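You operate a simulated robot arm through the tools that you are given. There is no shell and no other tool. Be economical: measure what you need, move in short steps, check, and stop when the job is done.

You are at the controls of a simulated robot arm. One attempt, no reset.

JOB
Take out the upright's right-hand brown block, wipe up the sawdust beside it and screw the block back in.
Fine: rest the block on the green mat meanwhile; use the yellow pad and put it back. Set down upright: brown block. What is to be rubbed or washed off counts as gone when no trace of it is left.

The check looks at the end state, three seconds after you hand in, the way a careful person would. Anything else that was tipped, shoved, dropped, spilled or broken makes it a failure.

ROBOT AND FRAMES
A 6-joint arm with a four-finger gripper on a trunk, on a base that drives. Base frame: it is fixed to the floor where the robot stands at the start and does not move with it; the origin is under the middle of the robot, x ahead of it, y to its left, z up. Units: cm, degrees, N and s.
Its first joint turns from -166.0 to 166.0 degrees. Places, roughly: brass lever [40, 110, 60]; brown block (15x5x8 cm) [40, 130, 70]; green mat on the side bench [30, 160, 80]; left block screw [20, 120, 70]; left lid catch [40, 140, 110]; left turn button [50, 140, 100]; left wheel brake [20, 130, 10]; left wing nut [60, 130, 90]; lid prop [110, 20, 120]; lock knob [50, 60, 70]; right block screw [80, 0, 70]; right block seat of the upright [90, 10, 70]; right lid catch [110, 10, 110]; right turn button [110, 10, 100]; right wheel brake [80, 0, 10]; right wing nut [110, 20, 90]. Payload 3.43 kg.
The TCP is the grasp point between the finger pads, 3 cm short of the fingertips. In the tool frame z runs along the fingers and y along their closing line. Largest opening 12 cm; the body of the gripper starts 8.5 cm behind the TCP.
Orientation is told as [roll, pitch, yaw] about the base's x, y, z axes, in that order, counted from this pose: with the fingers straight down and closing along the base's y, the tool's x points along the base's -x, its y along +y and its z along -z.

CONTROLS
- The arm moves only by the tool play_rows. Its argument "steps" is a list of rows, each a list of 7 numbers: the closure, from 0 (fully open) to 1 (shut), then the shift along the tool's x, y, z in cm, then the turn, a rotation vector about the tool's x, y, z in degrees. In form: [[fingers, x, y, z, ax, ay, az], ...]. A call has 1 to 12 rows; each row shifts and turns the commanded pose from where the row before left it, along the tool's axes as they then stand. A row lasts 0.2 s, in which the tool goes at most 5 cm and 8.6 degrees; a call with a longer step from one row to the next is refused whole, and so is a gripper value outside its range. Where a pose cannot be reached the arm comes as near as it can. A force on the tool above 60 N (or 10 N above the force at the start of the call, whichever is more), or a blocked arm, ends the call early, and 0.2 s more pass. Each finger halts on what it meets, pressing with about 34 N; the grip force reading is that of the motor and also rises with nothing between the fingers. The clock runs only during rows and for 0.2 s after the last one: add rows that do not move to give the fingers time. The reply holds the time, the measured pose of the TCP, the force on the tool along the base axes, the opening and the grip force, in the units named above and with some noise, with the torque about the TCP (base axes, N m) and any sound that the robot's microphone picked up.
- Cameras (640 x 400 px; columns grow to the right, rows downward): "scene" is now at [-19.95, 19.67, 123.03]; the picture's right is [0.10, -0.99, -0.00], its down [-0.40, -0.04, -0.92] and it looks along [0.91, 0.09, -0.40] (base axes); focal length 253 px, centre (320, 200). "wrist" rides on the gripper at [7.1, -1.7, -12.1] in the tool frame; the picture's right is [0.23, 0.97, 0.00], its down [-0.81, 0.19, -0.55] and it looks along [-0.54, 0.13, 0.83] (tool axes); focal length 275 px, centre (320, 200).
- snapshot(camera): a new picture of that camera. No time passes.
- drive_base(legs): drives the robot by 1 to 6 legs, each [ahead, turn to the left] in cm and degrees, along the robot's own axes; the way and the turn of a leg run together, so that a leg with both is an arc; at most 150 cm and 180 degrees a leg. The arm and the cameras ride along, it lands a little off, and it stops where it bumps. It gives what a move gives.
- aim_head(pan, tilt): turns the head with the scene camera to pan (to the left, within 143 degrees either way) and tilt (down, from -29 to 69), counted from straight ahead of the robot. It gives what a move gives.
- probe_pixels(camera, pixels): for up to 12 pixels [column, row] of the newest picture of that camera ("zoom" is the newest enlarged one), the place [x, y, z] in the base frame of the surface seen there, good to about 0.3 cm. No time passes.
- inspect(camera, box): a new picture of the part [left, top, right, bottom] of that camera's present view, enlarged. No time passes.
- hand_in(): hands the job in; it is judged then, once.

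Go step by step. Measure first, check grasps and placings, and put right what went wrong. The budget is 80 turns and 60 pictures, counting those below and the enlarged ones. Unless the task says otherwise, let go and move clear before handing in, and close with one line.

The tools are called after "Emit:" by a JSON object that holds its "api" and its "payload". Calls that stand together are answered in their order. play_rows: Moves the arm, as the interface text tells. Its arguments: {"type":"object","properties":{"steps":{"type":"array","items":{"type":"array","items":{"type":"number"}}}},"required":["steps"]} The other tools are called the same way: drive_base (legs) drives the base; aim_head (pan, tilt) turns the head that bears the scene camera; snapshot (camera) takes a picture; probe_pixels (camera, pixels) gives the place of the surface under pixels of a picture; inspect (camera, box) takes an enlarged picture of a part of a camera's view; hand_in () hands the job in.

At the start:

```text
time: 0.0
eef_pos: [63.36, 36.05, 104.01]
tool_rot: [0.0, 0.1, 0.1]
ft_force: [-0.1, -0.4, -0.2]
torque: [0.01, 0.03, 0.01]
grip_width: 11.99
gripper_force: 0.0
robot x, y, heading: [0.19, -0.37, 0.2]
head pan, tilt: [5.8, 22.6]
```

scene: 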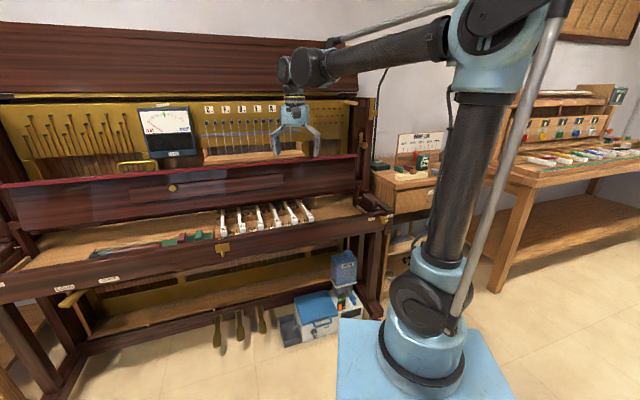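
wrist: 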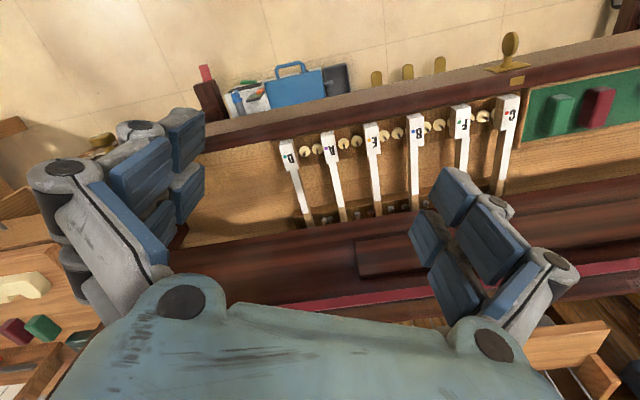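

The scene picture shows the upright with its key slip around pixel (300,215) and its right end near (380,215). I'll enlarge that area and the side benches.

Emit:
{"api": "inspect", "payload": {"camera": "scene", "box": [200, 120, 440, 270]}}

Emit:
{"api": "inspect", "payload": {"camera": "scene", "box": [0, 160, 240, 310]}}

Emit:
{"api": "aim_head", "payload": {"pan": -35, "tilt": 25}}

Emit:
{"api": "snapshot", "payload": {"camera": "scene"}}

```text
2.67 times, centred on (320, 195) of scene
```

zoom: 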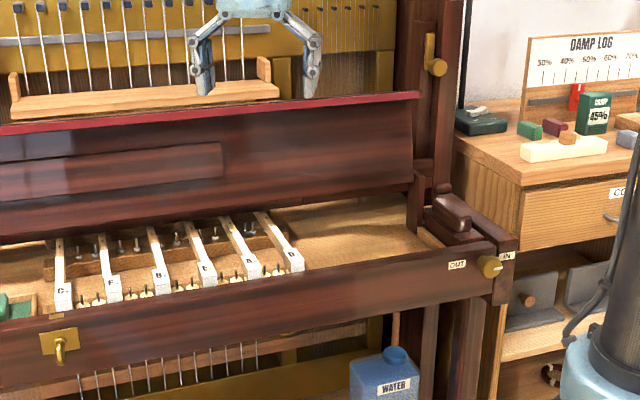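

```text
2.67 times, centred on (120, 235) of scene
```

zoom: 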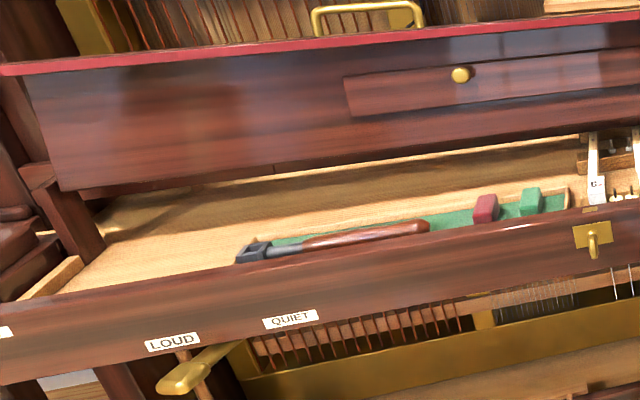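

```text
time: 1.1
eef_pos: [62.09, 36.01, 104.79]
tool_rot: [0.1, -0.6, 0.0]
ft_force: [-0.1, 0.3, 1.2]
torque: [0.0, -0.04, -0.02]
grip_width: 11.99
gripper_force: 0.1
robot x, y, heading: [-0.34, -0.2, -0.0]
head pan, tilt: [-35.0, 25.0]
```

```text
55 pictures are left
```

scene: 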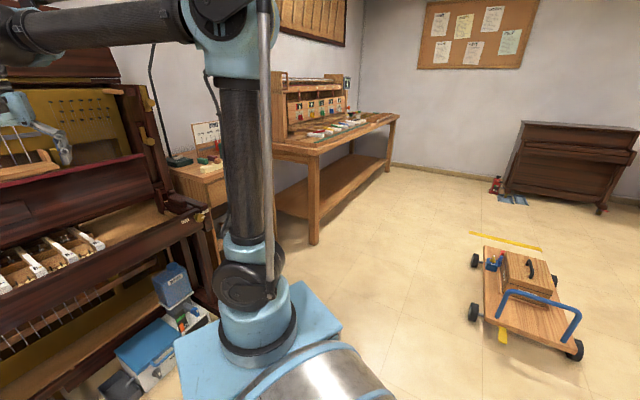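

The right brass screw knob sits at zoom (490,265), with OUT/IN labels, under the right-hand block at (450,215). Next I'll look left for the green mat, the yellow pad and the left block.

Emit:
{"api": "aim_head", "payload": {"pan": 75, "tilt": 25}}

Emit:
{"api": "snapshot", "payload": {"camera": "scene"}}

Emit:
{"api": "aim_head", "payload": {"pan": -10, "tilt": 30}}

Emit:
{"api": "snapshot", "payload": {"camera": "scene"}}

```text
time: 3.0
eef_pos: [62.08, 36.09, 104.81]
tool_rot: [0.1, -0.5, -0.1]
ft_force: [0.0, -0.4, -0.7]
torque: [0.01, -0.02, -0.04]
grip_width: 12.02
gripper_force: 0.2
robot x, y, heading: [0.15, -0.7, 0.1]
head pan, tilt: [75.0, 25.0]
```

```text
54 pictures are left
```

scene: 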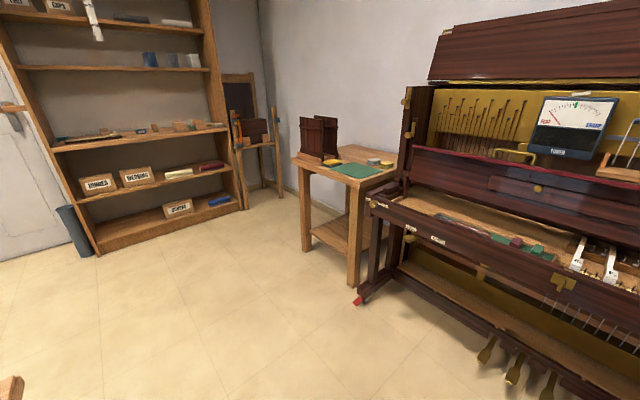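

```text
time: 4.5
eef_pos: [62.13, 36.08, 104.77]
tool_rot: [0.1, -0.6, 0.0]
ft_force: [0.0, 0.3, -0.6]
torque: [0.02, -0.03, -0.02]
grip_width: 12.0
gripper_force: 0.0
robot x, y, heading: [-0.11, -0.8, -0.0]
head pan, tilt: [-10.0, 30.0]
```

```text
53 pictures are left
```

scene: 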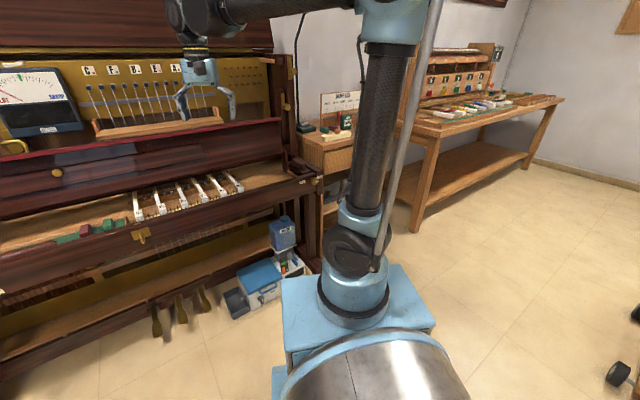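

The green mat is on the left bench, at (355,170) in the left picture. I'll enlarge the right block area, then go back to the left bench.

Emit:
{"api": "inspect", "payload": {"camera": "scene", "box": [240, 150, 352, 220]}}

Emit:
{"api": "probe_pixels", "payload": {"camera": "zoom", "pixels": [[390, 130], [455, 175], [330, 160], [360, 150], [320, 220], [260, 180]]}}

Emit:
{"api": "aim_head", "payload": {"pan": 70, "tilt": 25}}

Emit:
{"api": "inspect", "payload": {"camera": "scene", "box": [280, 100, 440, 200]}}

```text
5.71 times, centred on (296, 185) of scene
```

zoom: 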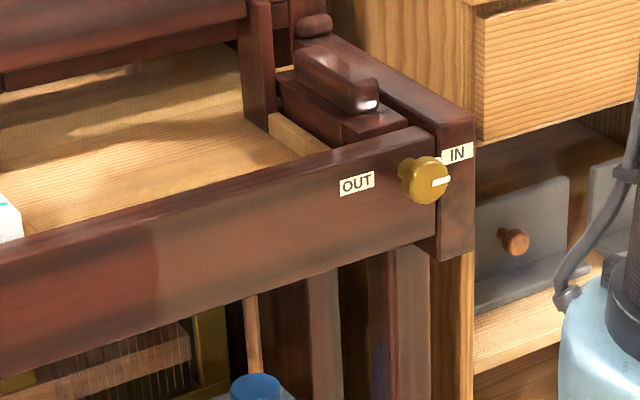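

```text
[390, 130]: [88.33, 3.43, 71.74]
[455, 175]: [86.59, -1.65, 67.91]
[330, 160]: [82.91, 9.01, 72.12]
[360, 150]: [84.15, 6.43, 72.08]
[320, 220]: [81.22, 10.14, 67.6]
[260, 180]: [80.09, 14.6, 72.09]
```

```text
time: 6.1
eef_pos: [62.06, 36.11, 104.79]
tool_rot: [0.1, -0.6, 0.1]
ft_force: [-0.3, 0.0, 0.6]
torque: [0.03, 0.01, 0.01]
grip_width: 12.0
gripper_force: 0.1
robot x, y, heading: [0.19, -0.44, -0.1]
head pan, tilt: [70.0, 25.0]
```

```text
4.00 times, centred on (360, 150) of scene
```

zoom: 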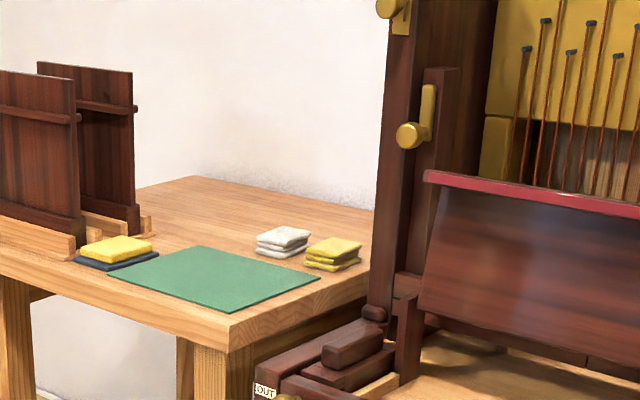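

The yellow pad lies on a blue tray at zoom (115,248), beside the green mat at (210,280). The screw's pointer is at IN. Next I'll move the wrist camera over the right block to find the sawdust, and probe the left bench.

Emit:
{"api": "probe_pixels", "payload": {"camera": "zoom", "pixels": [[108, 278], [195, 246], [320, 278], [230, 312], [115, 248], [80, 245], [150, 244], [110, 236], [118, 263], [75, 261], [160, 253], [330, 245]]}}

Emit:
{"api": "play_rows", "payload": {"steps": [[0, -1.1, -4.1, 1, 0, 0, 0], [0, -1.1, -4.1, 1, 0, 0, 0], [0, -1.1, -4.1, 1, 0, 0, 0], [0, -1.1, -4.1, 1, 0, 0, 0], [0, -1.1, -4.1, 1, 0, 0, 0], [0, -1.1, -4.1, 1, 0, 0, 0], [0, -1.1, -4.1, 0, 0, 0, 0], [0, 0, 0, 0, 0, 0, 0]]}}

Emit:
{"api": "snapshot", "payload": {"camera": "wrist"}}

```text
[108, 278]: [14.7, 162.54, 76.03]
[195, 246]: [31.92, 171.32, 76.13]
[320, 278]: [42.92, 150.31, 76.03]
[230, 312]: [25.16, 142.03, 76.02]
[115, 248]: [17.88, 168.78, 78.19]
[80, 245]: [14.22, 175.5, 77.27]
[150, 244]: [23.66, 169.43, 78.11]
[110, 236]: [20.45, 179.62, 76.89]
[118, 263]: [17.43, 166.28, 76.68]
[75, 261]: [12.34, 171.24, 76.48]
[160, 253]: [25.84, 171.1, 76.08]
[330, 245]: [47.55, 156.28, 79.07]
```

```text
time: 7.9
eef_pos: [69.74, 7.38, 98.86]
tool_rot: [0.1, -0.6, 0.0]
ft_force: [0.4, -0.5, 0.6]
torque: [-0.04, 0.02, 0.02]
grip_width: 11.99
gripper_force: 0.0
robot x, y, heading: [-0.29, -0.35, 0.2]
head pan, tilt: [70.0, 25.0]
```

```text
50 pictures are left
```

wrist: 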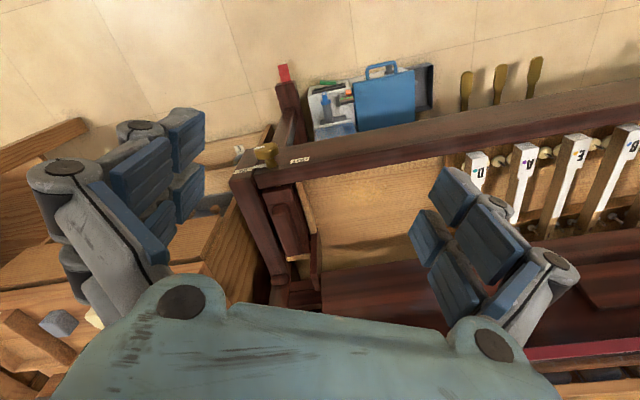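

The block shows at about (290,225) and the knob at (266,155). I'll enlarge that area to find the sawdust.

Emit:
{"api": "inspect", "payload": {"camera": "wrist", "box": [200, 120, 440, 310]}}

Emit:
{"api": "probe_pixels", "payload": {"camera": "wrist", "pixels": [[278, 200], [300, 195], [290, 215], [298, 255], [310, 230], [345, 220], [330, 245], [262, 240], [266, 155], [320, 290], [300, 285], [390, 270]]}}

```text
2.11 times, centred on (320, 215) of wrist
```

zoom: 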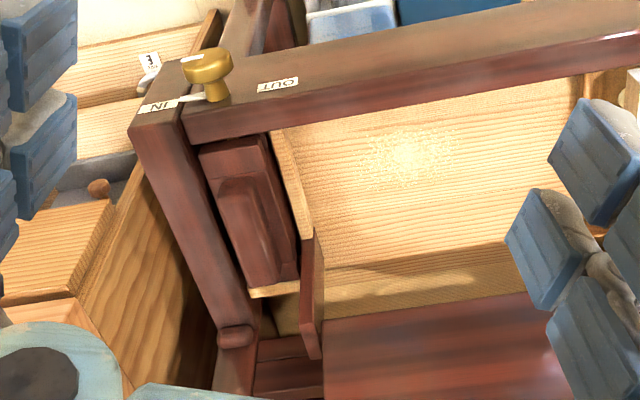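

```text
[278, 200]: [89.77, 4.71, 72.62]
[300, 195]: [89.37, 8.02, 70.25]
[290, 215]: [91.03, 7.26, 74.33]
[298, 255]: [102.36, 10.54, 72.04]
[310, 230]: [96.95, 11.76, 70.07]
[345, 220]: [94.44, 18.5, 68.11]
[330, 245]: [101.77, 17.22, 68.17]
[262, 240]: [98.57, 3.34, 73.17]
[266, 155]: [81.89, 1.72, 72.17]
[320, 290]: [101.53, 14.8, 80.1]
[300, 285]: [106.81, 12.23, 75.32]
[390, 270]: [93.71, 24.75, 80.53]
```

The sawdust is the pale specks around zoom (410,155). I'll measure it, along with the block's ridge and the knob.

Emit:
{"api": "probe_pixels", "payload": {"camera": "zoom", "pixels": [[410, 155], [370, 150], [455, 155], [410, 130], [410, 190], [235, 190], [250, 270], [262, 145], [290, 260], [205, 155], [245, 285], [222, 215]]}}

Emit:
{"api": "inspect", "payload": {"camera": "wrist", "box": [230, 130, 350, 280]}}

Emit:
{"api": "probe_pixels", "payload": {"camera": "zoom", "pixels": [[255, 185], [330, 270], [320, 160], [345, 270], [245, 70], [212, 85], [240, 45], [330, 100], [290, 185], [300, 260], [260, 250], [250, 100]]}}

```text
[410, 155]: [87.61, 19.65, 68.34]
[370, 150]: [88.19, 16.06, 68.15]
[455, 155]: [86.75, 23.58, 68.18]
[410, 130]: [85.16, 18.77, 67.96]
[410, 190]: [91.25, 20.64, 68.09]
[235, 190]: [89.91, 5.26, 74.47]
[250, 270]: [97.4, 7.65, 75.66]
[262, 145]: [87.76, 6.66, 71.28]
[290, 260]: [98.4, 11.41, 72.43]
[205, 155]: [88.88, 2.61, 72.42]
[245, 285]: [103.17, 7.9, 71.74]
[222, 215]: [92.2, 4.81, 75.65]
```

```text
2.67 times, centred on (290, 205) of wrist
```

zoom: 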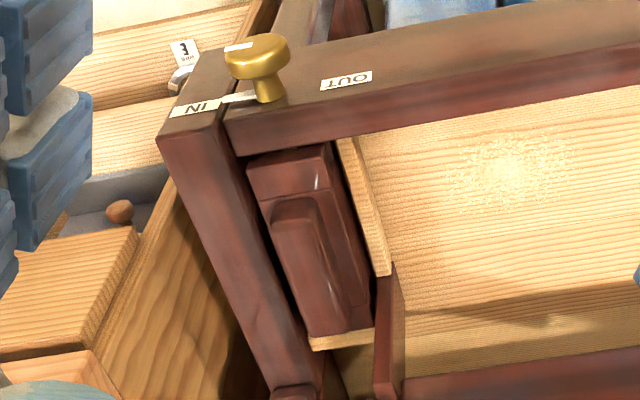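

```text
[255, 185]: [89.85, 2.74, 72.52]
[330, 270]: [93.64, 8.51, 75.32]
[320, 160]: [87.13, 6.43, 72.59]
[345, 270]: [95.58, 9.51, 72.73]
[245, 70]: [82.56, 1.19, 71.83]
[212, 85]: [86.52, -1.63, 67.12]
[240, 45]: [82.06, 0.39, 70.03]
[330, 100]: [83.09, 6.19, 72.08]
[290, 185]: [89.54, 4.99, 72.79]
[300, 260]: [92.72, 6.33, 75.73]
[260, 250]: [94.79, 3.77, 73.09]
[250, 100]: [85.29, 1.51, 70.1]
```

The pieces are oblique to the base frame: the piano is turned about 20°. I'll measure its yaw and the knob from the scene camera.

Emit:
{"api": "probe_pixels", "payload": {"camera": "zoom", "pixels": [[270, 140], [450, 113], [620, 75], [420, 60], [600, 25], [200, 180], [290, 350], [262, 180], [325, 325], [380, 240], [345, 150]]}}

Emit:
{"api": "aim_head", "payload": {"pan": -10, "tilt": 28}}

Emit:
{"api": "inspect", "payload": {"camera": "scene", "box": [280, 160, 344, 200]}}

```text
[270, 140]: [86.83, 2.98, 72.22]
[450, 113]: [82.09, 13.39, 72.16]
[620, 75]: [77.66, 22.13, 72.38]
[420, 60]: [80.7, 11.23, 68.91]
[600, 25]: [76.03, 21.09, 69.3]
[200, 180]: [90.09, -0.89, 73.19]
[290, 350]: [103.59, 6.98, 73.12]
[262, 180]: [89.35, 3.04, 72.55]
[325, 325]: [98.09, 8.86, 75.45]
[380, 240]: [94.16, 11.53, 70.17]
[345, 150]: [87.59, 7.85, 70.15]
```

```text
time: 9.4
eef_pos: [69.72, 7.44, 98.86]
tool_rot: [0.0, -0.6, 0.0]
ft_force: [0.1, -0.2, 0.3]
torque: [-0.02, 0.02, -0.02]
grip_width: 11.98
gripper_force: 0.0
robot x, y, heading: [0.05, -0.51, 0.1]
head pan, tilt: [-10.0, 28.0]
```

```text
10.00 times, centred on (312, 180) of scene
```

zoom: 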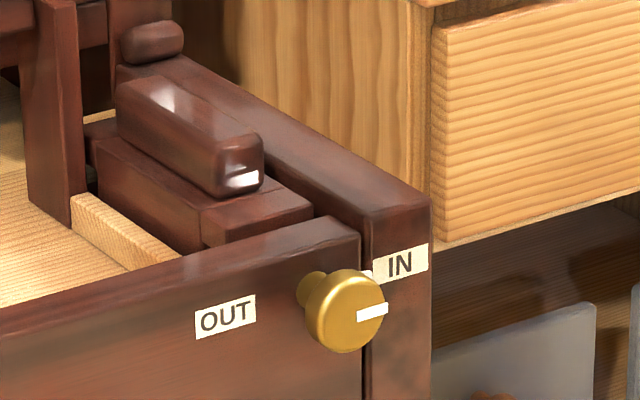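

The rail's slope gives a yaw of about 27°, matching the bench. I'll probe the knob head.

Emit:
{"api": "probe_pixels", "payload": {"camera": "zoom", "pixels": [[345, 315], [330, 345], [350, 275], [310, 310], [375, 335], [312, 285], [372, 312], [230, 315], [255, 220], [180, 180], [240, 175], [190, 105]]}}

Emit:
{"api": "inspect", "payload": {"camera": "scene", "box": [296, 180, 328, 200]}}

Emit:
{"api": "probe_pixels", "payload": {"camera": "zoom", "pixels": [[340, 240], [420, 230], [390, 180], [360, 320], [440, 260], [350, 170], [250, 200], [290, 250], [300, 290], [270, 170], [400, 270]]}}

```text
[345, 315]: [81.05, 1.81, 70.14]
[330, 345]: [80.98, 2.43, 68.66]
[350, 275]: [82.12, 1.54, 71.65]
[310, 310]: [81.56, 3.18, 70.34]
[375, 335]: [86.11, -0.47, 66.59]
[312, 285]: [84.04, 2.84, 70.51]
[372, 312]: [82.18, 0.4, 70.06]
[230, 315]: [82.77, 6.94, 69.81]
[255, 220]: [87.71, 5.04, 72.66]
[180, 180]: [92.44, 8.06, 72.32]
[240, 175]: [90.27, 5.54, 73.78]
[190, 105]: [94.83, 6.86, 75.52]
```

```text
16.00 times, centred on (312, 190) of scene
```

zoom: 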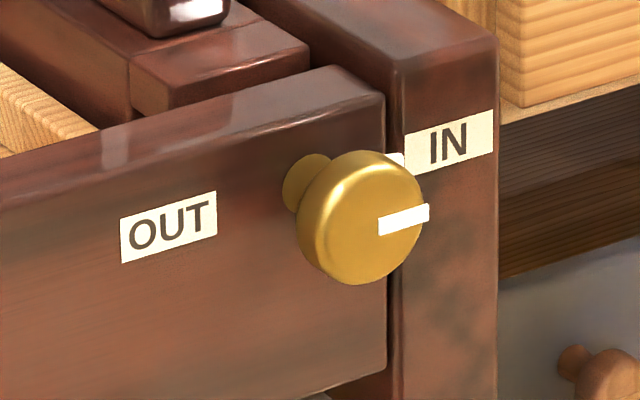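

```text
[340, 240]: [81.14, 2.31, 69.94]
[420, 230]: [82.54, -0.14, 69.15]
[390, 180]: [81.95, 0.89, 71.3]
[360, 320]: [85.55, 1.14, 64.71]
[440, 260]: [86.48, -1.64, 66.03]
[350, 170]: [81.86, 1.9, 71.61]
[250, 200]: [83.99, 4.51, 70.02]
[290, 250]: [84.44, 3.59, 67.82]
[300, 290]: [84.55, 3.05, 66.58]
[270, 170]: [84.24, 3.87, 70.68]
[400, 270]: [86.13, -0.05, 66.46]
```

The knob head is centred near [82, 2, 70.1], is about 3.7 cm across and stands 3.6 cm proud of the rail. Its axis runs along yaw 27°. I'll back off and turn the tool horizontal along that axis.

Emit:
{"api": "play_rows", "payload": {"steps": [[0, 2.5, 0, 0, 0, 0, -6.75], [0, 2.5, 0, 0, 0, 0, -6.75], [0, 2.5, 0, 0, 0, 0, -6.75], [0, 0, 0, 0, 0, 0, -6.75], [0, 0, 0, 0, 0, -8.2, 0], [0, 0, 0, 0, 0, -8.2, 0], [0, 0, 0, 0, 0, -8.2, 0], [0, 0, 0, 0, 0, -8.2, 0], [0, 0, 0, 0, 0, -8.2, 0], [0, 0, 0, 0, 0, -8.2, 0], [0, 0, 0, 0, 0, -8.2, 0], [0, 0, 0, 0, 0, -8.2, 0]]}}

Emit:
{"api": "play_rows", "payload": {"steps": [[0, 0, 0, 0, 0, -8.2, 0], [0, 0, 0, 0, 0, -8.2, 0], [0, 0, 0, 0, 0, -8.2, 0], [0, 0, 0, 0, 0, 0, 8.2], [0, 0, 0, 0, 0, 0, 8.2], [0, 0, 0, 0, 0, 0, 8.2], [0, 0, 0, 0, 0, 0, 8.2], [0, 0, 0, 0, 0, 0, 8.2], [0, 0, 0, 0, 0, 0, 8.2], [0, 0, 0, 0, 0, 0, 8.2], [0, 0, 0, 0, 0, 0, 8.2], [0, 0, 0, 0, 0, 0, 8.2]]}}

Emit:
{"api": "play_rows", "payload": {"steps": [[0, 0, 0, 0, 0, 0, 8.2], [0, 0, 0, 0, 0, 0, 8.0], [0, 0, 0, 0, 0, 0, 0]]}}

Emit:
{"api": "snapshot", "payload": {"camera": "scene"}}

```text
time: 12.0
eef_pos: [62.52, 6.53, 98.61]
tool_rot: [-0.7, -66.4, 27.5]
ft_force: [0.5, -1.3, -0.1]
torque: [0.01, 0.0, -0.03]
grip_width: 12.04
gripper_force: 0.0
robot x, y, heading: [0.03, -0.21, -0.2]
head pan, tilt: [-10.0, 28.0]
```

```text
time: 14.6
eef_pos: [62.51, 6.54, 98.78]
tool_rot: [90.7, -16.3, -63.2]
ft_force: [-0.7, -0.1, -0.3]
torque: [-0.01, 0.02, -0.02]
grip_width: 12.02
gripper_force: 0.1
robot x, y, heading: [-0.11, -0.09, -0.2]
head pan, tilt: [-10.0, 28.0]
```

```text
time: 15.4
eef_pos: [62.44, 6.55, 98.7]
tool_rot: [90.8, -0.2, -62.9]
ft_force: [0.7, -0.3, -0.4]
torque: [0.01, 0.0, -0.02]
grip_width: 11.98
gripper_force: 0.0
robot x, y, heading: [0.09, -0.33, -0.0]
head pan, tilt: [-10.0, 28.0]
```

```text
45 pictures are left
```

scene: 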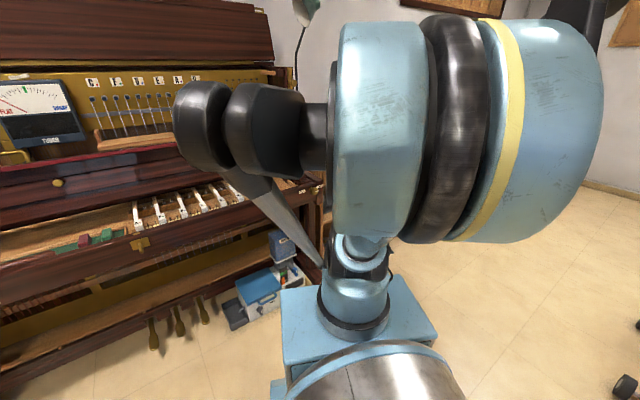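

The tool is horizontal along the knob's axis, with the closing line vertical. I'll lower it to the knob's height, shift sideways and stop in front of the knob.

Emit:
{"api": "play_rows", "payload": {"steps": [[0, -1.86, -4.09, 0, 0, 0, 0], [0, -1.86, -4.09, 0, 0, 0, 0], [0, -1.86, -4.09, 0, 0, 0, 0], [0, -1.86, -4.09, 0, 0, 0, 0], [0, -1.86, -4.09, 0, 0, 0, 0], [0, -1.86, -4.09, 0, 0, 0, 0], [0, -1.86, -4.09, 0, 0, 0, 0], [0, 0, 0, 2.0, 0, 0, 0], [0, 0, 0, 2.0, 0, 0, 0], [0, 0, 0, 2.0, 0, 0, 0], [0, 0, 0, 0, 0, 0, 0]]}}

Emit:
{"api": "snapshot", "payload": {"camera": "wrist"}}

Emit:
{"api": "snapshot", "payload": {"camera": "scene"}}

```text
time: 17.8
eef_pos: [75.68, -3.19, 88.29]
tool_rot: [90.8, -0.2, -63.0]
ft_force: [-0.1, -0.7, -0.3]
torque: [-0.01, 0.01, -0.01]
grip_width: 11.99
gripper_force: 0.0
out of reach, approached as far as the arm can: row 3, 4, 5, 6, 7
robot x, y, heading: [0.32, -0.24, -0.2]
head pan, tilt: [-10.0, 28.0]
```

```text
44 pictures are left
```

wrist: 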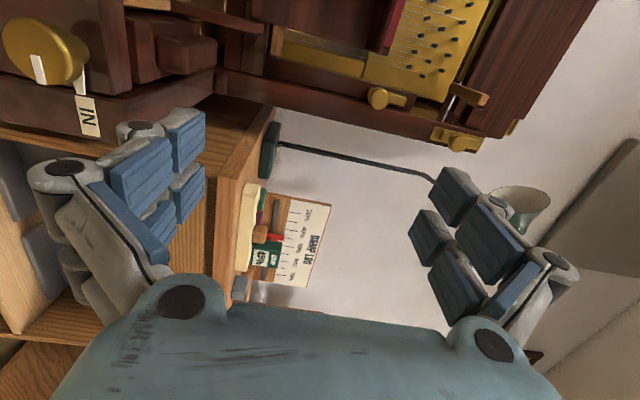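

```text
43 pictures are left
```

scene: 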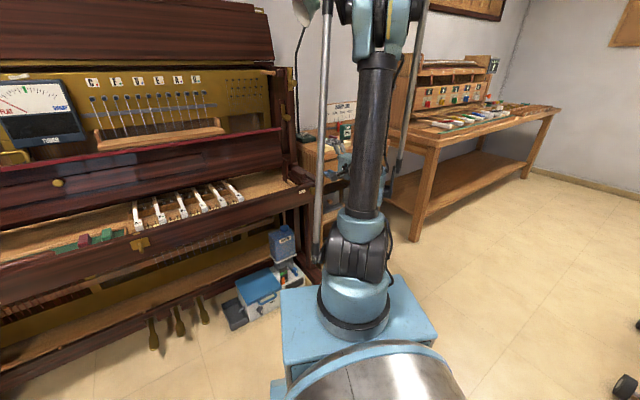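

The arm is too cramped to get down that low this close to the knob: it stopped at z = 88. I'll drive the base back 22 cm and look again.

Emit:
{"api": "drive_base", "payload": {"legs": [[-22, 0]]}}

Emit:
{"api": "snapshot", "payload": {"camera": "scene"}}

```text
time: 19.5
eef_pos: [53.26, -3.25, 88.2]
tool_rot: [90.8, -0.2, -62.9]
ft_force: [0.1, 0.5, 0.3]
torque: [-0.03, 0.01, -0.01]
grip_width: 12.02
gripper_force: 0.0
robot x, y, heading: [-22.23, -0.13, 0.1]
head pan, tilt: [-10.0, 28.0]
```

```text
42 pictures are left
```

scene: 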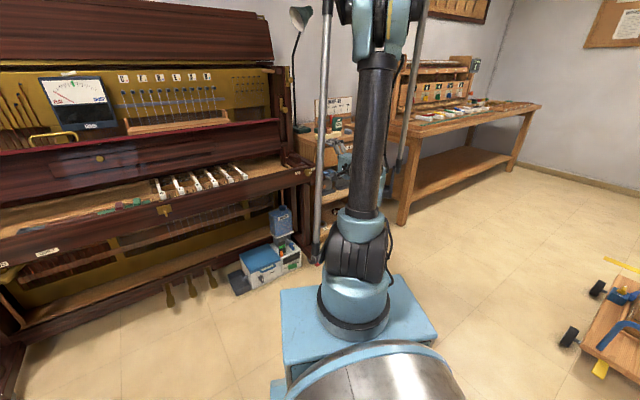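

There's more room now. I'll move to the standoff in front of the knob.

Emit:
{"api": "play_rows", "payload": {"steps": [[0, -1.4, -3.02, 3.33, 0, 0, 0], [0, -1.4, -3.02, 3.33, 0, 0, 0], [0, -1.4, -3.02, 3.33, 0, 0, 0], [0, -1.4, -3.02, 3.33, 0, 0, 0], [0, -1.4, -3.02, 3.33, 0, 0, 0], [0, -1.4, -3.02, 3.33, 0, 0, 0], [0, 0, 0, 0, 0, 0, 0]]}}

Emit:
{"api": "snapshot", "payload": {"camera": "wrist"}}

```text
time: 21.1
eef_pos: [76.38, -1.86, 75.89]
tool_rot: [91.3, -0.6, -62.8]
ft_force: [-0.3, -0.1, -0.2]
torque: [0.0, 0.0, -0.01]
grip_width: 12.01
gripper_force: 0.1
out of reach, approached as far as the arm can: row 1, 2, 3, 4
robot x, y, heading: [-22.14, -0.32, -0.2]
head pan, tilt: [-10.0, 28.0]
```

```text
41 pictures are left
```

wrist: 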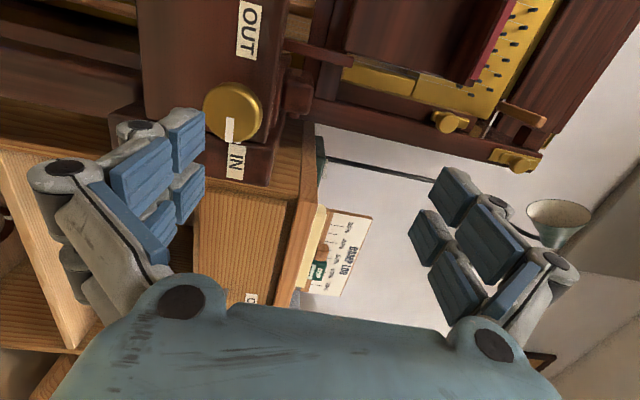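

The last row was reachable, and the tool is now at [76.4, -1.9, 75.9] with the knob at (233,112). I'll probe it from here.

Emit:
{"api": "probe_pixels", "payload": {"camera": "wrist", "pixels": [[230, 108], [212, 112], [248, 112], [230, 90], [232, 125], [245, 140], [208, 100], [180, 80], [285, 110], [232, 160], [225, 105], [236, 100]]}}

```text
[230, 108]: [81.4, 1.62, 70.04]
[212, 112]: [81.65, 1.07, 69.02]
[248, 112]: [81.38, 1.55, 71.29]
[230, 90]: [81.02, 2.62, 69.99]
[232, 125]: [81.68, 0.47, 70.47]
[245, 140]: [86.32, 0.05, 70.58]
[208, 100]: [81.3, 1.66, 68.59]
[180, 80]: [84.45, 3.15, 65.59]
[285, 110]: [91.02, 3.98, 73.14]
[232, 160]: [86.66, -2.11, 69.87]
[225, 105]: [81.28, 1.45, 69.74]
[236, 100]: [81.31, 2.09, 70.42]
```

The knob's face is centred at [81.4, 1.6, 70.1]. I'll align with it at the standoff.

Emit:
{"api": "play_rows", "payload": {"steps": [[0, 0.4, -2.9, -0.6, 1, 0, 0], [0, 0.4, -2.9, -0.6, 0, 0, 0], [0, 0, 0, 0, 0, 0, 0]]}}

```text
time: 21.9
eef_pos: [78.21, -2.83, 73.66]
tool_rot: [90.3, -0.6, -62.9]
ft_force: [0.2, -0.4, 0.4]
torque: [-0.03, 0.0, 0.0]
grip_width: 12.02
gripper_force: 0.1
out of reach, approached as far as the arm can: row 1, 2
robot x, y, heading: [-22.3, -0.22, 0.3]
head pan, tilt: [-10.0, 28.0]
```

The arm still wants to be farther out. I'll drive back another 15 cm and retry.

Emit:
{"api": "drive_base", "payload": {"legs": [[-15, 0]]}}

Emit:
{"api": "play_rows", "payload": {"steps": [[0, 0, 0, 4, 0, 0, 0], [0, 0, 0, 4, 0, 0, 0], [0, 0, -1.5, 1, 0, 0, 0], [0, 0, -2, 0, 0, 0, 0], [0, 0, 0, 0, 0, 0, 0]]}}

```text
time: 23.3
eef_pos: [63.0, -2.83, 73.72]
tool_rot: [90.3, -0.6, -62.9]
ft_force: [0.6, -0.8, 0.2]
torque: [0.05, -0.01, -0.01]
grip_width: 12.0
gripper_force: 0.0
robot x, y, heading: [-37.17, -0.02, 0.1]
head pan, tilt: [-10.0, 28.0]
```

```text
time: 24.5
eef_pos: [70.11, 1.25, 71.39]
tool_rot: [90.9, -1.0, -62.9]
ft_force: [0.3, -0.1, -0.1]
torque: [-0.01, -0.01, 0.0]
grip_width: 11.99
gripper_force: 0.1
robot x, y, heading: [-37.51, -0.2, 0.0]
head pan, tilt: [-10.0, 28.0]
```

Within reach now. I'll align sideways and in height at u = 67.

Emit:
{"api": "play_rows", "payload": {"steps": [[0, -2.4, -0.6, 2, 0, 0, 0], [0, -2.4, -0.6, 2, 0, 0, 0], [0, 0, 0, 0, 0, 0, 0], [0, 0, 0, 0, 0, 0, 0]]}}

Emit:
{"api": "snapshot", "payload": {"camera": "wrist"}}

```text
time: 25.5
eef_pos: [75.74, -1.12, 70.37]
tool_rot: [91.0, -0.9, -62.9]
ft_force: [-0.3, 0.8, 0.6]
torque: [-0.02, 0.0, 0.01]
grip_width: 11.99
gripper_force: 0.1
robot x, y, heading: [-37.39, -0.08, -0.1]
head pan, tilt: [-10.0, 28.0]
```

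```text
40 pictures are left
```

wrist: 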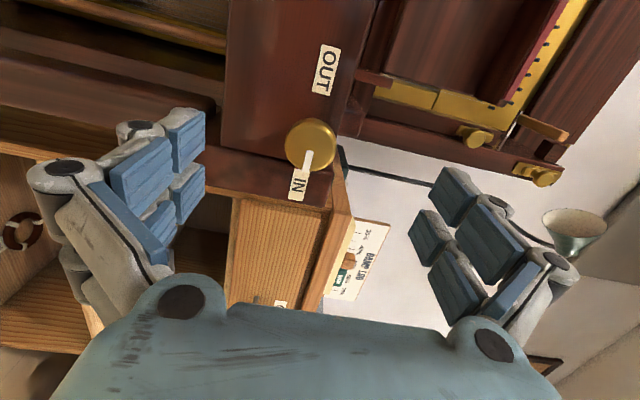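

Aligned (u = 67.0, v = -35.4). I'll advance 5.6 cm and close on the knob.

Emit:
{"api": "play_rows", "payload": {"steps": [[0, 0, -0.2, 2, 0, 0, 0], [0, 0, -0.2, 2, 0, 0, 0], [0, 0, 0, 1.6, 0, 0, 0], [0, 0, 0, 0, 0, 0, 0], [1, 0, 0, 0, 0, 0, 0], [1, 0, 0, 0, 0, 0, 0], [1, 0, 0, 0, 0, 0, 0], [1, 0, 0, 0, 0, 0, 0]]}}

Emit:
{"api": "snapshot", "payload": {"camera": "wrist"}}

```text
time: 27.3
eef_pos: [80.77, 1.38, 69.92]
tool_rot: [90.9, -0.9, -63.0]
ft_force: [-24.2, -4.6, -32.6]
torque: [-0.14, 0.63, -0.13]
grip_width: 3.68
gripper_force: 45.5
robot x, y, heading: [-37.38, -0.22, -0.2]
head pan, tilt: [-10.0, 28.0]
```

```text
39 pictures are left
```

wrist: 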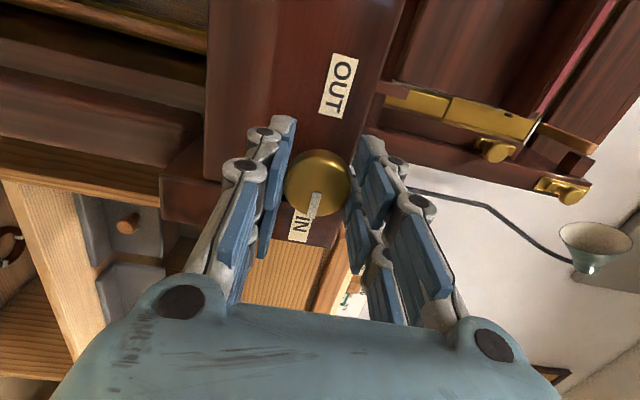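

The knob is gripped at 3.68 cm. I'll ease the contact forces, then begin turning toward OUT, with negative turns about tool z.

Emit:
{"api": "play_rows", "payload": {"steps": [[1, 0, -0.2, -0.2, 0, 0, 0], [1, 0, 0, 0, 0, 0, -4], [1, 0, 0, 0, 0, 0, -8], [1, 0, 0, 0, 0, 0, 0]]}}

```text
time: 28.3
eef_pos: [80.82, 1.41, 69.77]
tool_rot: [91.0, -12.9, -63.3]
ft_force: [36.3, 6.1, 1.8]
torque: [0.0, 0.0, 0.2]
grip_width: 3.67
gripper_force: 45.1
robot x, y, heading: [-37.75, -0.4, 0.1]
head pan, tilt: [-10.0, 28.0]
```

The turn is going freely. I'll correct the axial offset and carry on.

Emit:
{"api": "play_rows", "payload": {"steps": [[1, 0, 0, 0.12, 0, 0, -8], [1, 0, 0, 0, 0, 0, -8], [1, 0, 0, 0, 0, 0, -8], [1, 0, 0, 0, 0, 0, -8], [1, 0, 0, 0, 0, 0, 0]]}}

```text
time: 29.5
eef_pos: [80.86, 1.02, 69.79]
tool_rot: [91.2, -45.0, -64.0]
ft_force: [-1.1, -29.3, -40.1]
torque: [-0.32, 0.89, -0.5]
grip_width: 3.66
gripper_force: 45.1
robot x, y, heading: [-37.5, -0.2, -0.0]
head pan, tilt: [-10.0, 28.0]
```

The lateral load is building from a slight misalignment. I'll ease the pose toward the force and continue.

Emit:
{"api": "play_rows", "payload": {"steps": [[1, 0.03, -0.13, 0, 0, 0, 0], [1, 0, 0, 0, 0, 0, -8], [1, 0, 0, 0, 0, 0, -8], [1, 0, 0, 0, 0, 0, -8], [1, 0, 0, 0, 0, 0, 0]]}}

```text
time: 30.7
eef_pos: [81.03, 0.99, 69.57]
tool_rot: [92.6, -68.8, -65.6]
ft_force: [29.8, -40.1, -17.0]
torque: [-0.02, 0.39, -0.64]
grip_width: 3.64
gripper_force: 45.3
robot x, y, heading: [-37.67, -0.41, 0.1]
head pan, tilt: [-10.0, 28.0]
```

Emit:
{"api": "play_rows", "payload": {"steps": [[1, 0, -0.15, 0, 0, 0, 0], [1, 0, 0, 0, 0, 0, -8], [1, 0, -0.05, 0, 0, 0, -8], [1, 0, -0.05, 0, 0, 0, -8], [1, 0, 0, 0, 0, 0, 0]]}}

Emit:
{"api": "snapshot", "payload": {"camera": "wrist"}}

```text
time: 31.9
eef_pos: [80.94, 0.87, 69.55]
tool_rot: [-108.1, -86.9, 135.0]
ft_force: [21.9, -36.3, -8.3]
torque: [-0.01, 0.27, -0.67]
grip_width: 3.63
gripper_force: 44.5
robot x, y, heading: [-37.36, -0.11, 0.1]
head pan, tilt: [-10.0, 28.0]
```

```text
38 pictures are left
```

wrist: 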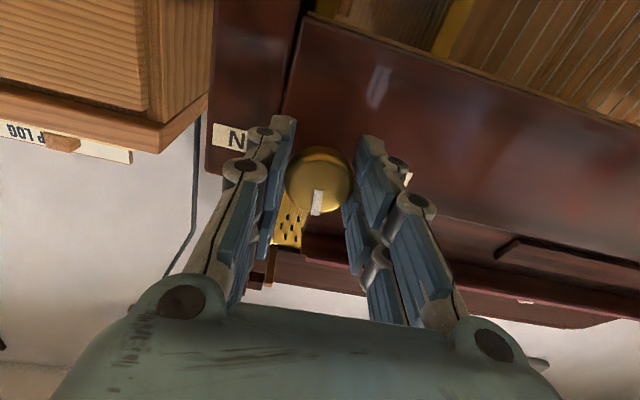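

The knob follows: the mark has turned about 92° and is now at the top. I'll continue toward OUT.

Emit:
{"api": "play_rows", "payload": {"steps": [[1, 0, -0.12, 0, 0, 0, 0], [1, 0, -0.03, 0, 0, 0, -8], [1, 0, -0.03, 0, 0, 0, -8], [1, 0, -0.03, 0, 0, 0, -8], [1, 0, -0.03, 0, 0, 0, -8], [1, 0, 0, 0, 0, 0, 0]]}}

```text
time: 33.3
eef_pos: [81.19, 0.82, 69.76]
tool_rot: [-91.8, -55.1, 118.6]
ft_force: [30.6, -25.0, 15.2]
torque: [0.17, -0.12, -0.59]
grip_width: 3.61
gripper_force: 45.5
robot x, y, heading: [-37.73, -0.39, 0.0]
head pan, tilt: [-10.0, 28.0]
```

Emit:
{"api": "play_rows", "payload": {"steps": [[1, 0.02, -0.12, 0.04, 0, 0, 0], [1, 0, -0.03, 0, 0, 0, -8], [1, 0, -0.03, 0, 0, 0, -8], [1, 0, -0.03, 0, 0, 0, -8], [1, 0, -0.03, 0, 0, 0, -8], [1, 0, 0, 0, 0, 0, 0]]}}

```text
time: 34.7
eef_pos: [81.2, 0.77, 69.98]
tool_rot: [-91.0, -23.0, 117.6]
ft_force: [-20.8, -8.9, -10.0]
torque: [-0.16, 0.21, 0.29]
grip_width: 3.57
gripper_force: 45.3
robot x, y, heading: [-37.35, -0.18, 0.2]
head pan, tilt: [-10.0, 28.0]
```

Emit:
{"api": "play_rows", "payload": {"steps": [[1, 0, 0, 0, 0, 0, -8], [1, 0, 0, 0, 0, 0, -8], [1, 0, 0, 0, 0, 0, -7], [1, 0, 0, 0, 0, 0, 0]]}}

Emit:
{"api": "inspect", "payload": {"camera": "wrist", "box": [220, 80, 412, 200]}}

```text
time: 35.7
eef_pos: [81.25, 1.03, 70.02]
tool_rot: [-86.9, -2.9, 116.1]
ft_force: [-14.3, -28.0, 15.1]
torque: [0.06, -0.19, -0.35]
grip_width: 3.56
gripper_force: 45.4
out of reach, approached as far as the arm can: row 3
robot x, y, heading: [-37.48, -0.19, -0.1]
head pan, tilt: [-10.0, 28.0]
```

```text
3.33 times, centred on (316, 140) of wrist
```

zoom: 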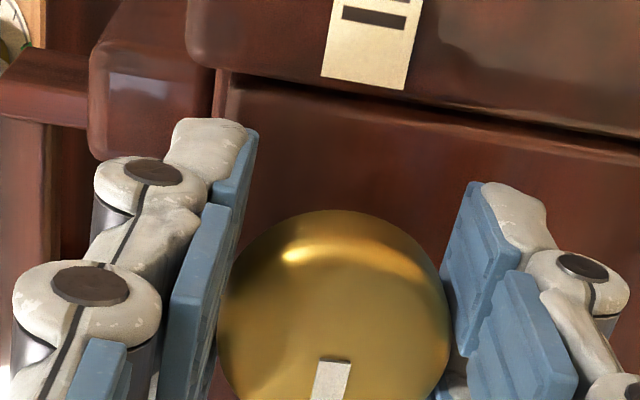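

About 177° turned, with the mark toward OUT. I'll release, back off and check the pointer.

Emit:
{"api": "play_rows", "payload": {"steps": [[0, 0, 0, 0, 0, 0, 0], [0, 0, 0, 0, 0, 0, 0], [0, 0, 0, 0, 0, 0, 0], [0, 0, 0, -3, 0, 0, 0], [0, 0, 0, -4, 0, 0, 0], [0, 0, 0, -4, 0, 0, 0], [0, 0, 0, 0, 0, 0, 0]]}}

Emit:
{"api": "snapshot", "payload": {"camera": "wrist"}}

Emit:
{"api": "snapshot", "payload": {"camera": "scene"}}

```text
time: 37.3
eef_pos: [71.37, -3.72, 70.52]
tool_rot: [-86.5, -3.3, 116.2]
ft_force: [0.5, 0.5, -0.9]
torque: [-0.01, 0.02, -0.03]
grip_width: 11.99
gripper_force: 0.0
robot x, y, heading: [-37.37, -0.26, 0.1]
head pan, tilt: [-10.0, 28.0]
```

```text
36 pictures are left
```

wrist: 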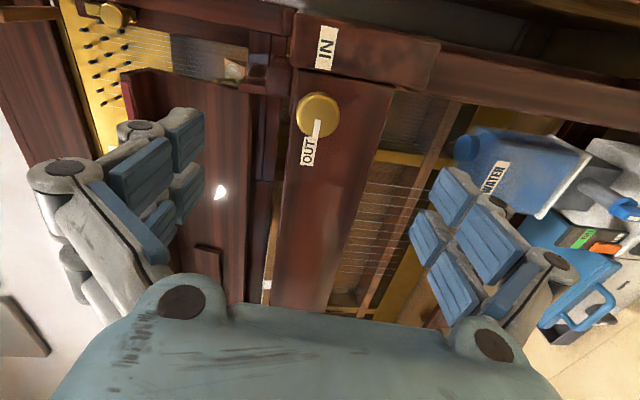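

```text
35 pictures are left
```

scene: 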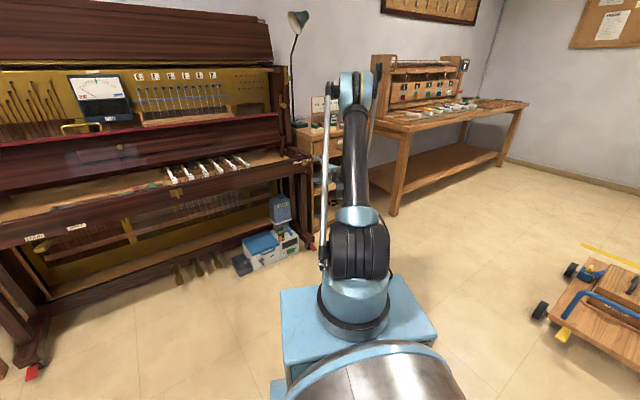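

The pointer is on OUT. I'll raise the arm, bring the tool back to pointing down with 27° yaw, and then drive forward to the block.

Emit:
{"api": "play_rows", "payload": {"steps": [[0, 0, -4.5, -1, 0, 0, 0], [0, 0, -4.5, 0, 0, 0, 0], [0, 0, -4.5, 0, 0, 0, 0], [0, 0, -4.5, 0, 0, 0, 0], [0, 0, -4.5, 0, 0, 0, 0], [0, 0, -4.5, 0, 0, 0, 0], [0, 0, 0, 0, 0, 0, 7.9], [0, 0, 0, 0, 0, 0, 7.9], [0, 0, 0, 0, 0, 0, 7.9], [0, 0, 0, 0, 0, 0, 7.9], [0, 0, 0, 0, 0, 0, 7.9], [0, 0, 0, 0, 0, 0, 7.9]]}}

Emit:
{"api": "play_rows", "payload": {"steps": [[0, 0, 0, 0, 0, 0, 7.9], [0, 0, 0, 0, 0, 0, 7.9], [0, 0, 0, 0, 0, 0, 7.9], [0, 0, 0, 0, 0, 0, 7.9], [0, 0, 0, 0, 0, 0, 7.9], [0, 0, 0, 0, 0, 8.2, 0], [0, 0, 0, 0, 0, 8.2, 0], [0, 0, 0, 0, 0, 8.2, 0], [0, 0, 0, 0, 0, 8.2, 0], [0, 0, 0, 0, 0, 8.2, 0], [0, 0, 0, 0, 0, 8.2, 0], [0, 0, 0, 0, 0, 8.2, 0]]}}

Emit:
{"api": "play_rows", "payload": {"steps": [[0, 0, 0, 0, 0, 8.2, 0], [0, 0, 0, 0, 0, 8.2, 0], [0, 0, 0, 0, 0, 8.2, 0], [0, 0, 0, 0, 0, 8.2, 0], [0, 0, 0, 0, 0, 0, 0]]}}

```text
time: 39.9
eef_pos: [72.49, -4.69, 97.39]
tool_rot: [-85.0, -50.2, 112.6]
ft_force: [-0.3, 0.5, 0.4]
torque: [0.0, 0.03, 0.02]
grip_width: 12.02
gripper_force: 0.0
robot x, y, heading: [-37.89, -0.11, -0.0]
head pan, tilt: [-10.0, 28.0]
```

```text
time: 42.5
eef_pos: [72.47, -4.74, 97.49]
tool_rot: [-0.2, -29.2, 26.6]
ft_force: [-0.9, 0.6, 0.6]
torque: [0.0, 0.02, -0.04]
grip_width: 11.99
gripper_force: 0.0
robot x, y, heading: [-37.49, -0.32, -0.0]
head pan, tilt: [-10.0, 28.0]
```

```text
time: 43.7
eef_pos: [72.54, -4.64, 97.62]
tool_rot: [-0.3, 3.6, 26.5]
ft_force: [-0.4, 0.0, 0.0]
torque: [0.0, -0.01, 0.01]
grip_width: 11.98
gripper_force: 0.1
robot x, y, heading: [-37.54, -0.56, -0.0]
head pan, tilt: [-10.0, 28.0]
```

Tool points down, with a 3.6° pitch left to trim. I'll retract, drive forward 32 cm and then look at the block from above.

Emit:
{"api": "play_rows", "payload": {"steps": [[0, 3.9, 3, 0, 0, -3.6, 0], [0, 3.9, 3, 0, 0, 0, 0], [0, 3.9, 3, 0, 0, 0, 0], [0, 3.9, 3, 0, 0, 0, 0], [0, 3.9, 3, 0, 0, 0, -0.5], [0, 0, 0, 0, 0, 0, 0]]}}

Emit:
{"api": "drive_base", "payload": {"legs": [[32, 0]]}}

Emit:
{"api": "snapshot", "payload": {"camera": "wrist"}}

```text
time: 45.1
eef_pos: [48.51, 0.31, 97.71]
tool_rot: [-0.2, -0.1, 27.0]
ft_force: [0.9, 0.6, -0.2]
torque: [-0.04, 0.01, 0.01]
grip_width: 12.02
gripper_force: 0.1
robot x, y, heading: [-37.5, -0.49, -0.1]
head pan, tilt: [-10.0, 28.0]
```

```text
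time: 47.3
eef_pos: [81.63, 0.78, 97.71]
tool_rot: [-0.2, -0.2, 27.3]
ft_force: [-0.2, 0.3, 0.2]
torque: [0.01, 0.02, -0.02]
grip_width: 12.0
gripper_force: 0.0
robot x, y, heading: [-4.55, -0.35, 0.6]
head pan, tilt: [-10.0, 28.0]
```

```text
34 pictures are left
```

wrist: 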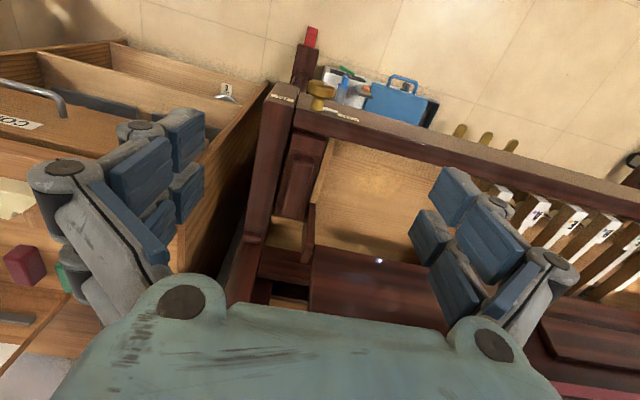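

The block shows at (303,175). I'll enlarge and measure its ridge and surroundings.

Emit:
{"api": "inspect", "payload": {"camera": "wrist", "box": [250, 100, 378, 260]}}

Emit:
{"api": "probe_pixels", "payload": {"camera": "wrist", "pixels": [[298, 165], [308, 165], [292, 205], [302, 205], [298, 185], [305, 235], [313, 200], [290, 150], [320, 150], [285, 175], [262, 215], [316, 255]]}}

```text
2.50 times, centred on (314, 180) of wrist
```

zoom: 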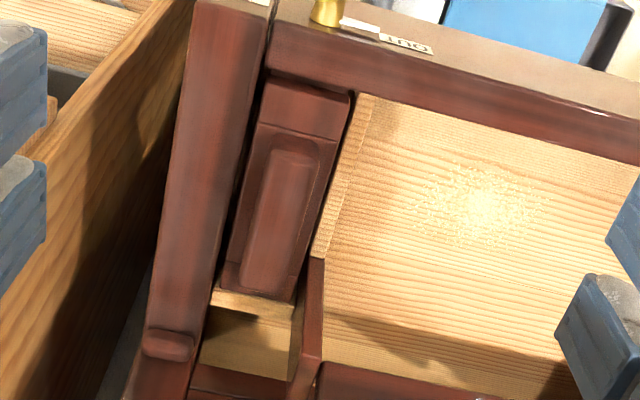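

```text
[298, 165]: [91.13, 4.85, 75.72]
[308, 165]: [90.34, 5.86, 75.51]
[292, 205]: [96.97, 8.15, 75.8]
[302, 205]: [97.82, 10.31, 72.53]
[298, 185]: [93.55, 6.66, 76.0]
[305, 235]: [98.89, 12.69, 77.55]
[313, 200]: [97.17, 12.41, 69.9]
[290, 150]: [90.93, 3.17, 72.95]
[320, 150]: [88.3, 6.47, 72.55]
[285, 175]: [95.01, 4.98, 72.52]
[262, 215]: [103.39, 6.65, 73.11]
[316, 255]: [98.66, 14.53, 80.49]
```

Emit:
{"api": "probe_pixels", "payload": {"camera": "zoom", "pixels": [[275, 160], [305, 160], [265, 210], [300, 210], [245, 275], [280, 275], [290, 153], [315, 200], [255, 200], [265, 285], [230, 270], [325, 170]]}}

```text
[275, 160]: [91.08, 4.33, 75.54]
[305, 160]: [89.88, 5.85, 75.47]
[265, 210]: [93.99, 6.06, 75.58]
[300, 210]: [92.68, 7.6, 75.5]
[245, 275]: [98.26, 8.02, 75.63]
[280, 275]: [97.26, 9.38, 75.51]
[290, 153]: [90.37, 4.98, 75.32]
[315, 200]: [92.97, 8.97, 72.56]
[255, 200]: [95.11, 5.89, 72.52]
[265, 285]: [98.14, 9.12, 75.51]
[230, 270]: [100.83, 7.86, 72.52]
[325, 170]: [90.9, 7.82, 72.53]
```

The ridge is centred at v = -36.45, u = 87.2, with its top at z = 75.6 and the step at 72.5. I'll drive 4.5 cm to the starting spot and hover over the ridge with a narrowed opening.

Emit:
{"api": "drive_base", "payload": {"legs": [[4.5, 0]]}}

Emit:
{"api": "play_rows", "payload": {"steps": [[0.6, -2.5, 0.45, 4, 0, 0, 0], [0.6, -2.5, 0.45, 4, 0, 0, 0], [0.6, -2.5, 0.45, 4, 0, 0, 0], [0.6, -2.5, 0.45, 4, 0, 0, 0], [0.6, 0, 0, 0, 0, 0, 0], [0.6, 0, 0, 0, 0, 0, 0]]}}

Emit:
{"api": "inspect", "payload": {"camera": "wrist", "box": [220, 60, 412, 200]}}

```text
time: 48.2
eef_pos: [84.89, 0.9, 98.7]
tool_rot: [-0.6, -0.7, 27.3]
ft_force: [0.5, -0.6, 0.7]
torque: [0.01, 0.0, 0.0]
grip_width: 12.02
gripper_force: 0.0
robot x, y, heading: [0.0, -0.12, 0.3]
head pan, tilt: [-10.0, 28.0]
```

```text
time: 49.6
eef_pos: [92.45, 7.05, 84.1]
tool_rot: [-0.8, -1.5, 27.2]
ft_force: [0.0, -0.8, -0.4]
torque: [0.0, -0.02, 0.0]
grip_width: 4.81
gripper_force: 0.0
robot x, y, heading: [0.05, -0.15, 0.2]
head pan, tilt: [-10.0, 28.0]
```

```text
2.86 times, centred on (316, 130) of wrist
```

zoom: 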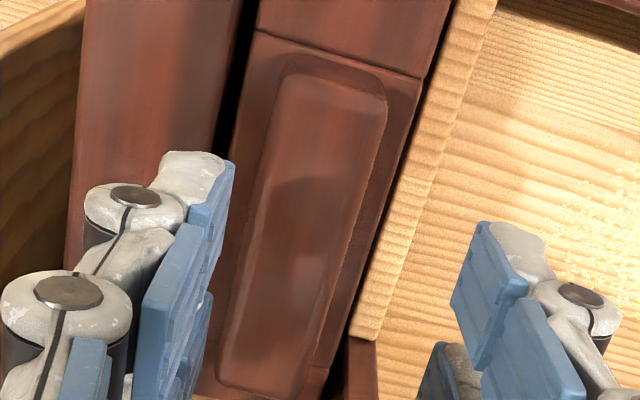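

The TCP is at u = 85.6, v = -35.7. I'll correct that, trim the tilt and lower onto the ridge.

Emit:
{"api": "play_rows", "payload": {"steps": [[0.6, -1.4, -0.76, 1.5, -0.7, 1.4, 0], [0.6, 0, 0, 2.5, 0, 0, 0], [0.6, 0, 0, 1.5, 0, 0, 0], [0.6, 0, 0, 0, 0, 0, 0]]}}

Emit:
{"api": "snapshot", "payload": {"camera": "wrist"}}

```text
time: 50.6
eef_pos: [93.7, 6.77, 78.55]
tool_rot: [-0.2, -0.1, 27.2]
ft_force: [0.1, 0.1, 0.2]
torque: [-0.02, 0.01, 0.02]
grip_width: 4.78
gripper_force: 0.0
robot x, y, heading: [0.05, -0.54, 0.5]
head pan, tilt: [-10.0, 28.0]
```

```text
31 pictures are left
```

wrist: 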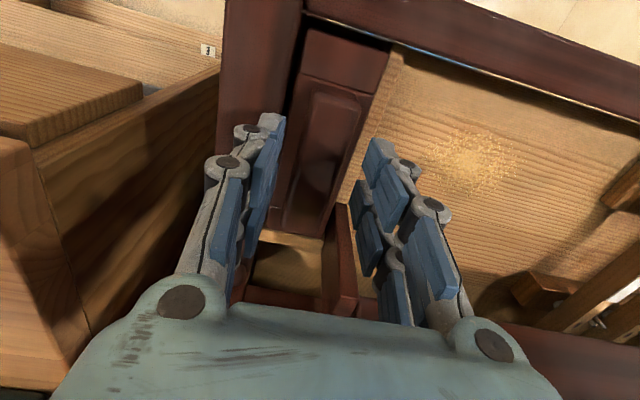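

Centred (v = -36.5). I'll go down 2.2 cm and close.

Emit:
{"api": "play_rows", "payload": {"steps": [[0.6, 0, 0, 1.2, 0, 0, 0], [0.6, 0, 0, 1.0, 0, 0, 0], [0.6, 0, 0, 0, 0, 0, 0], [1, 0, 0, 0, 0, 0, 0], [1, 0, 0, 0, 0, 0, 0], [1, 0, 0, 0, 0, 0, 0]]}}

```text
time: 52.0
eef_pos: [93.71, 7.02, 76.44]
tool_rot: [-0.1, -0.2, 27.4]
ft_force: [-0.5, 0.2, 0.2]
torque: [0.06, -0.04, 0.0]
grip_width: 2.95
gripper_force: 33.8
robot x, y, heading: [-0.18, -0.34, 0.4]
head pan, tilt: [-10.0, 28.0]
```

Gripped at 2.95 cm; seated grip pose [93.7, 7.0, 76.4], yaw 27.4. I'll lift straight up.

Emit:
{"api": "play_rows", "payload": {"steps": [[1, 0, 0, -1, 0, 0, 0], [1, 0, 0, -2, 0, 0, 0], [1, 0, 0, -3, 0, 0, 0], [1, 0, 0, -3, 0, 0, 0], [1, 0, 0, -3, 0, 0, 0], [1, 0, 0, -3, 0, 0, 0], [1, 0, 0, 0, 0, 0, 0]]}}

Emit:
{"api": "snapshot", "payload": {"camera": "wrist"}}

```text
time: 53.6
eef_pos: [93.9, 6.98, 91.27]
tool_rot: [-0.1, -0.2, 27.3]
ft_force: [-0.7, 0.1, -3.0]
torque: [0.0, 0.0, -0.01]
grip_width: 2.97
gripper_force: 33.5
robot x, y, heading: [0.04, -0.45, 0.3]
head pan, tilt: [-10.0, 28.0]
```

```text
30 pictures are left
```

wrist: 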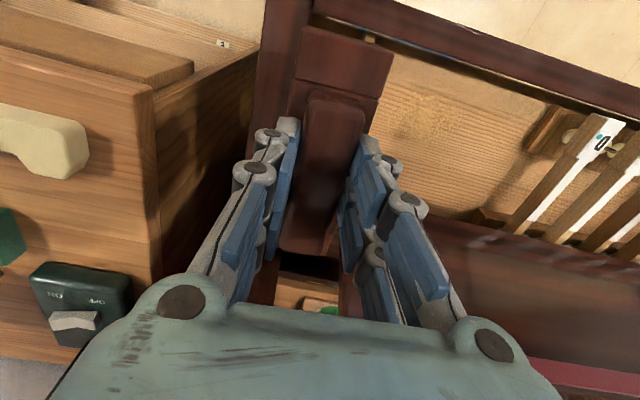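

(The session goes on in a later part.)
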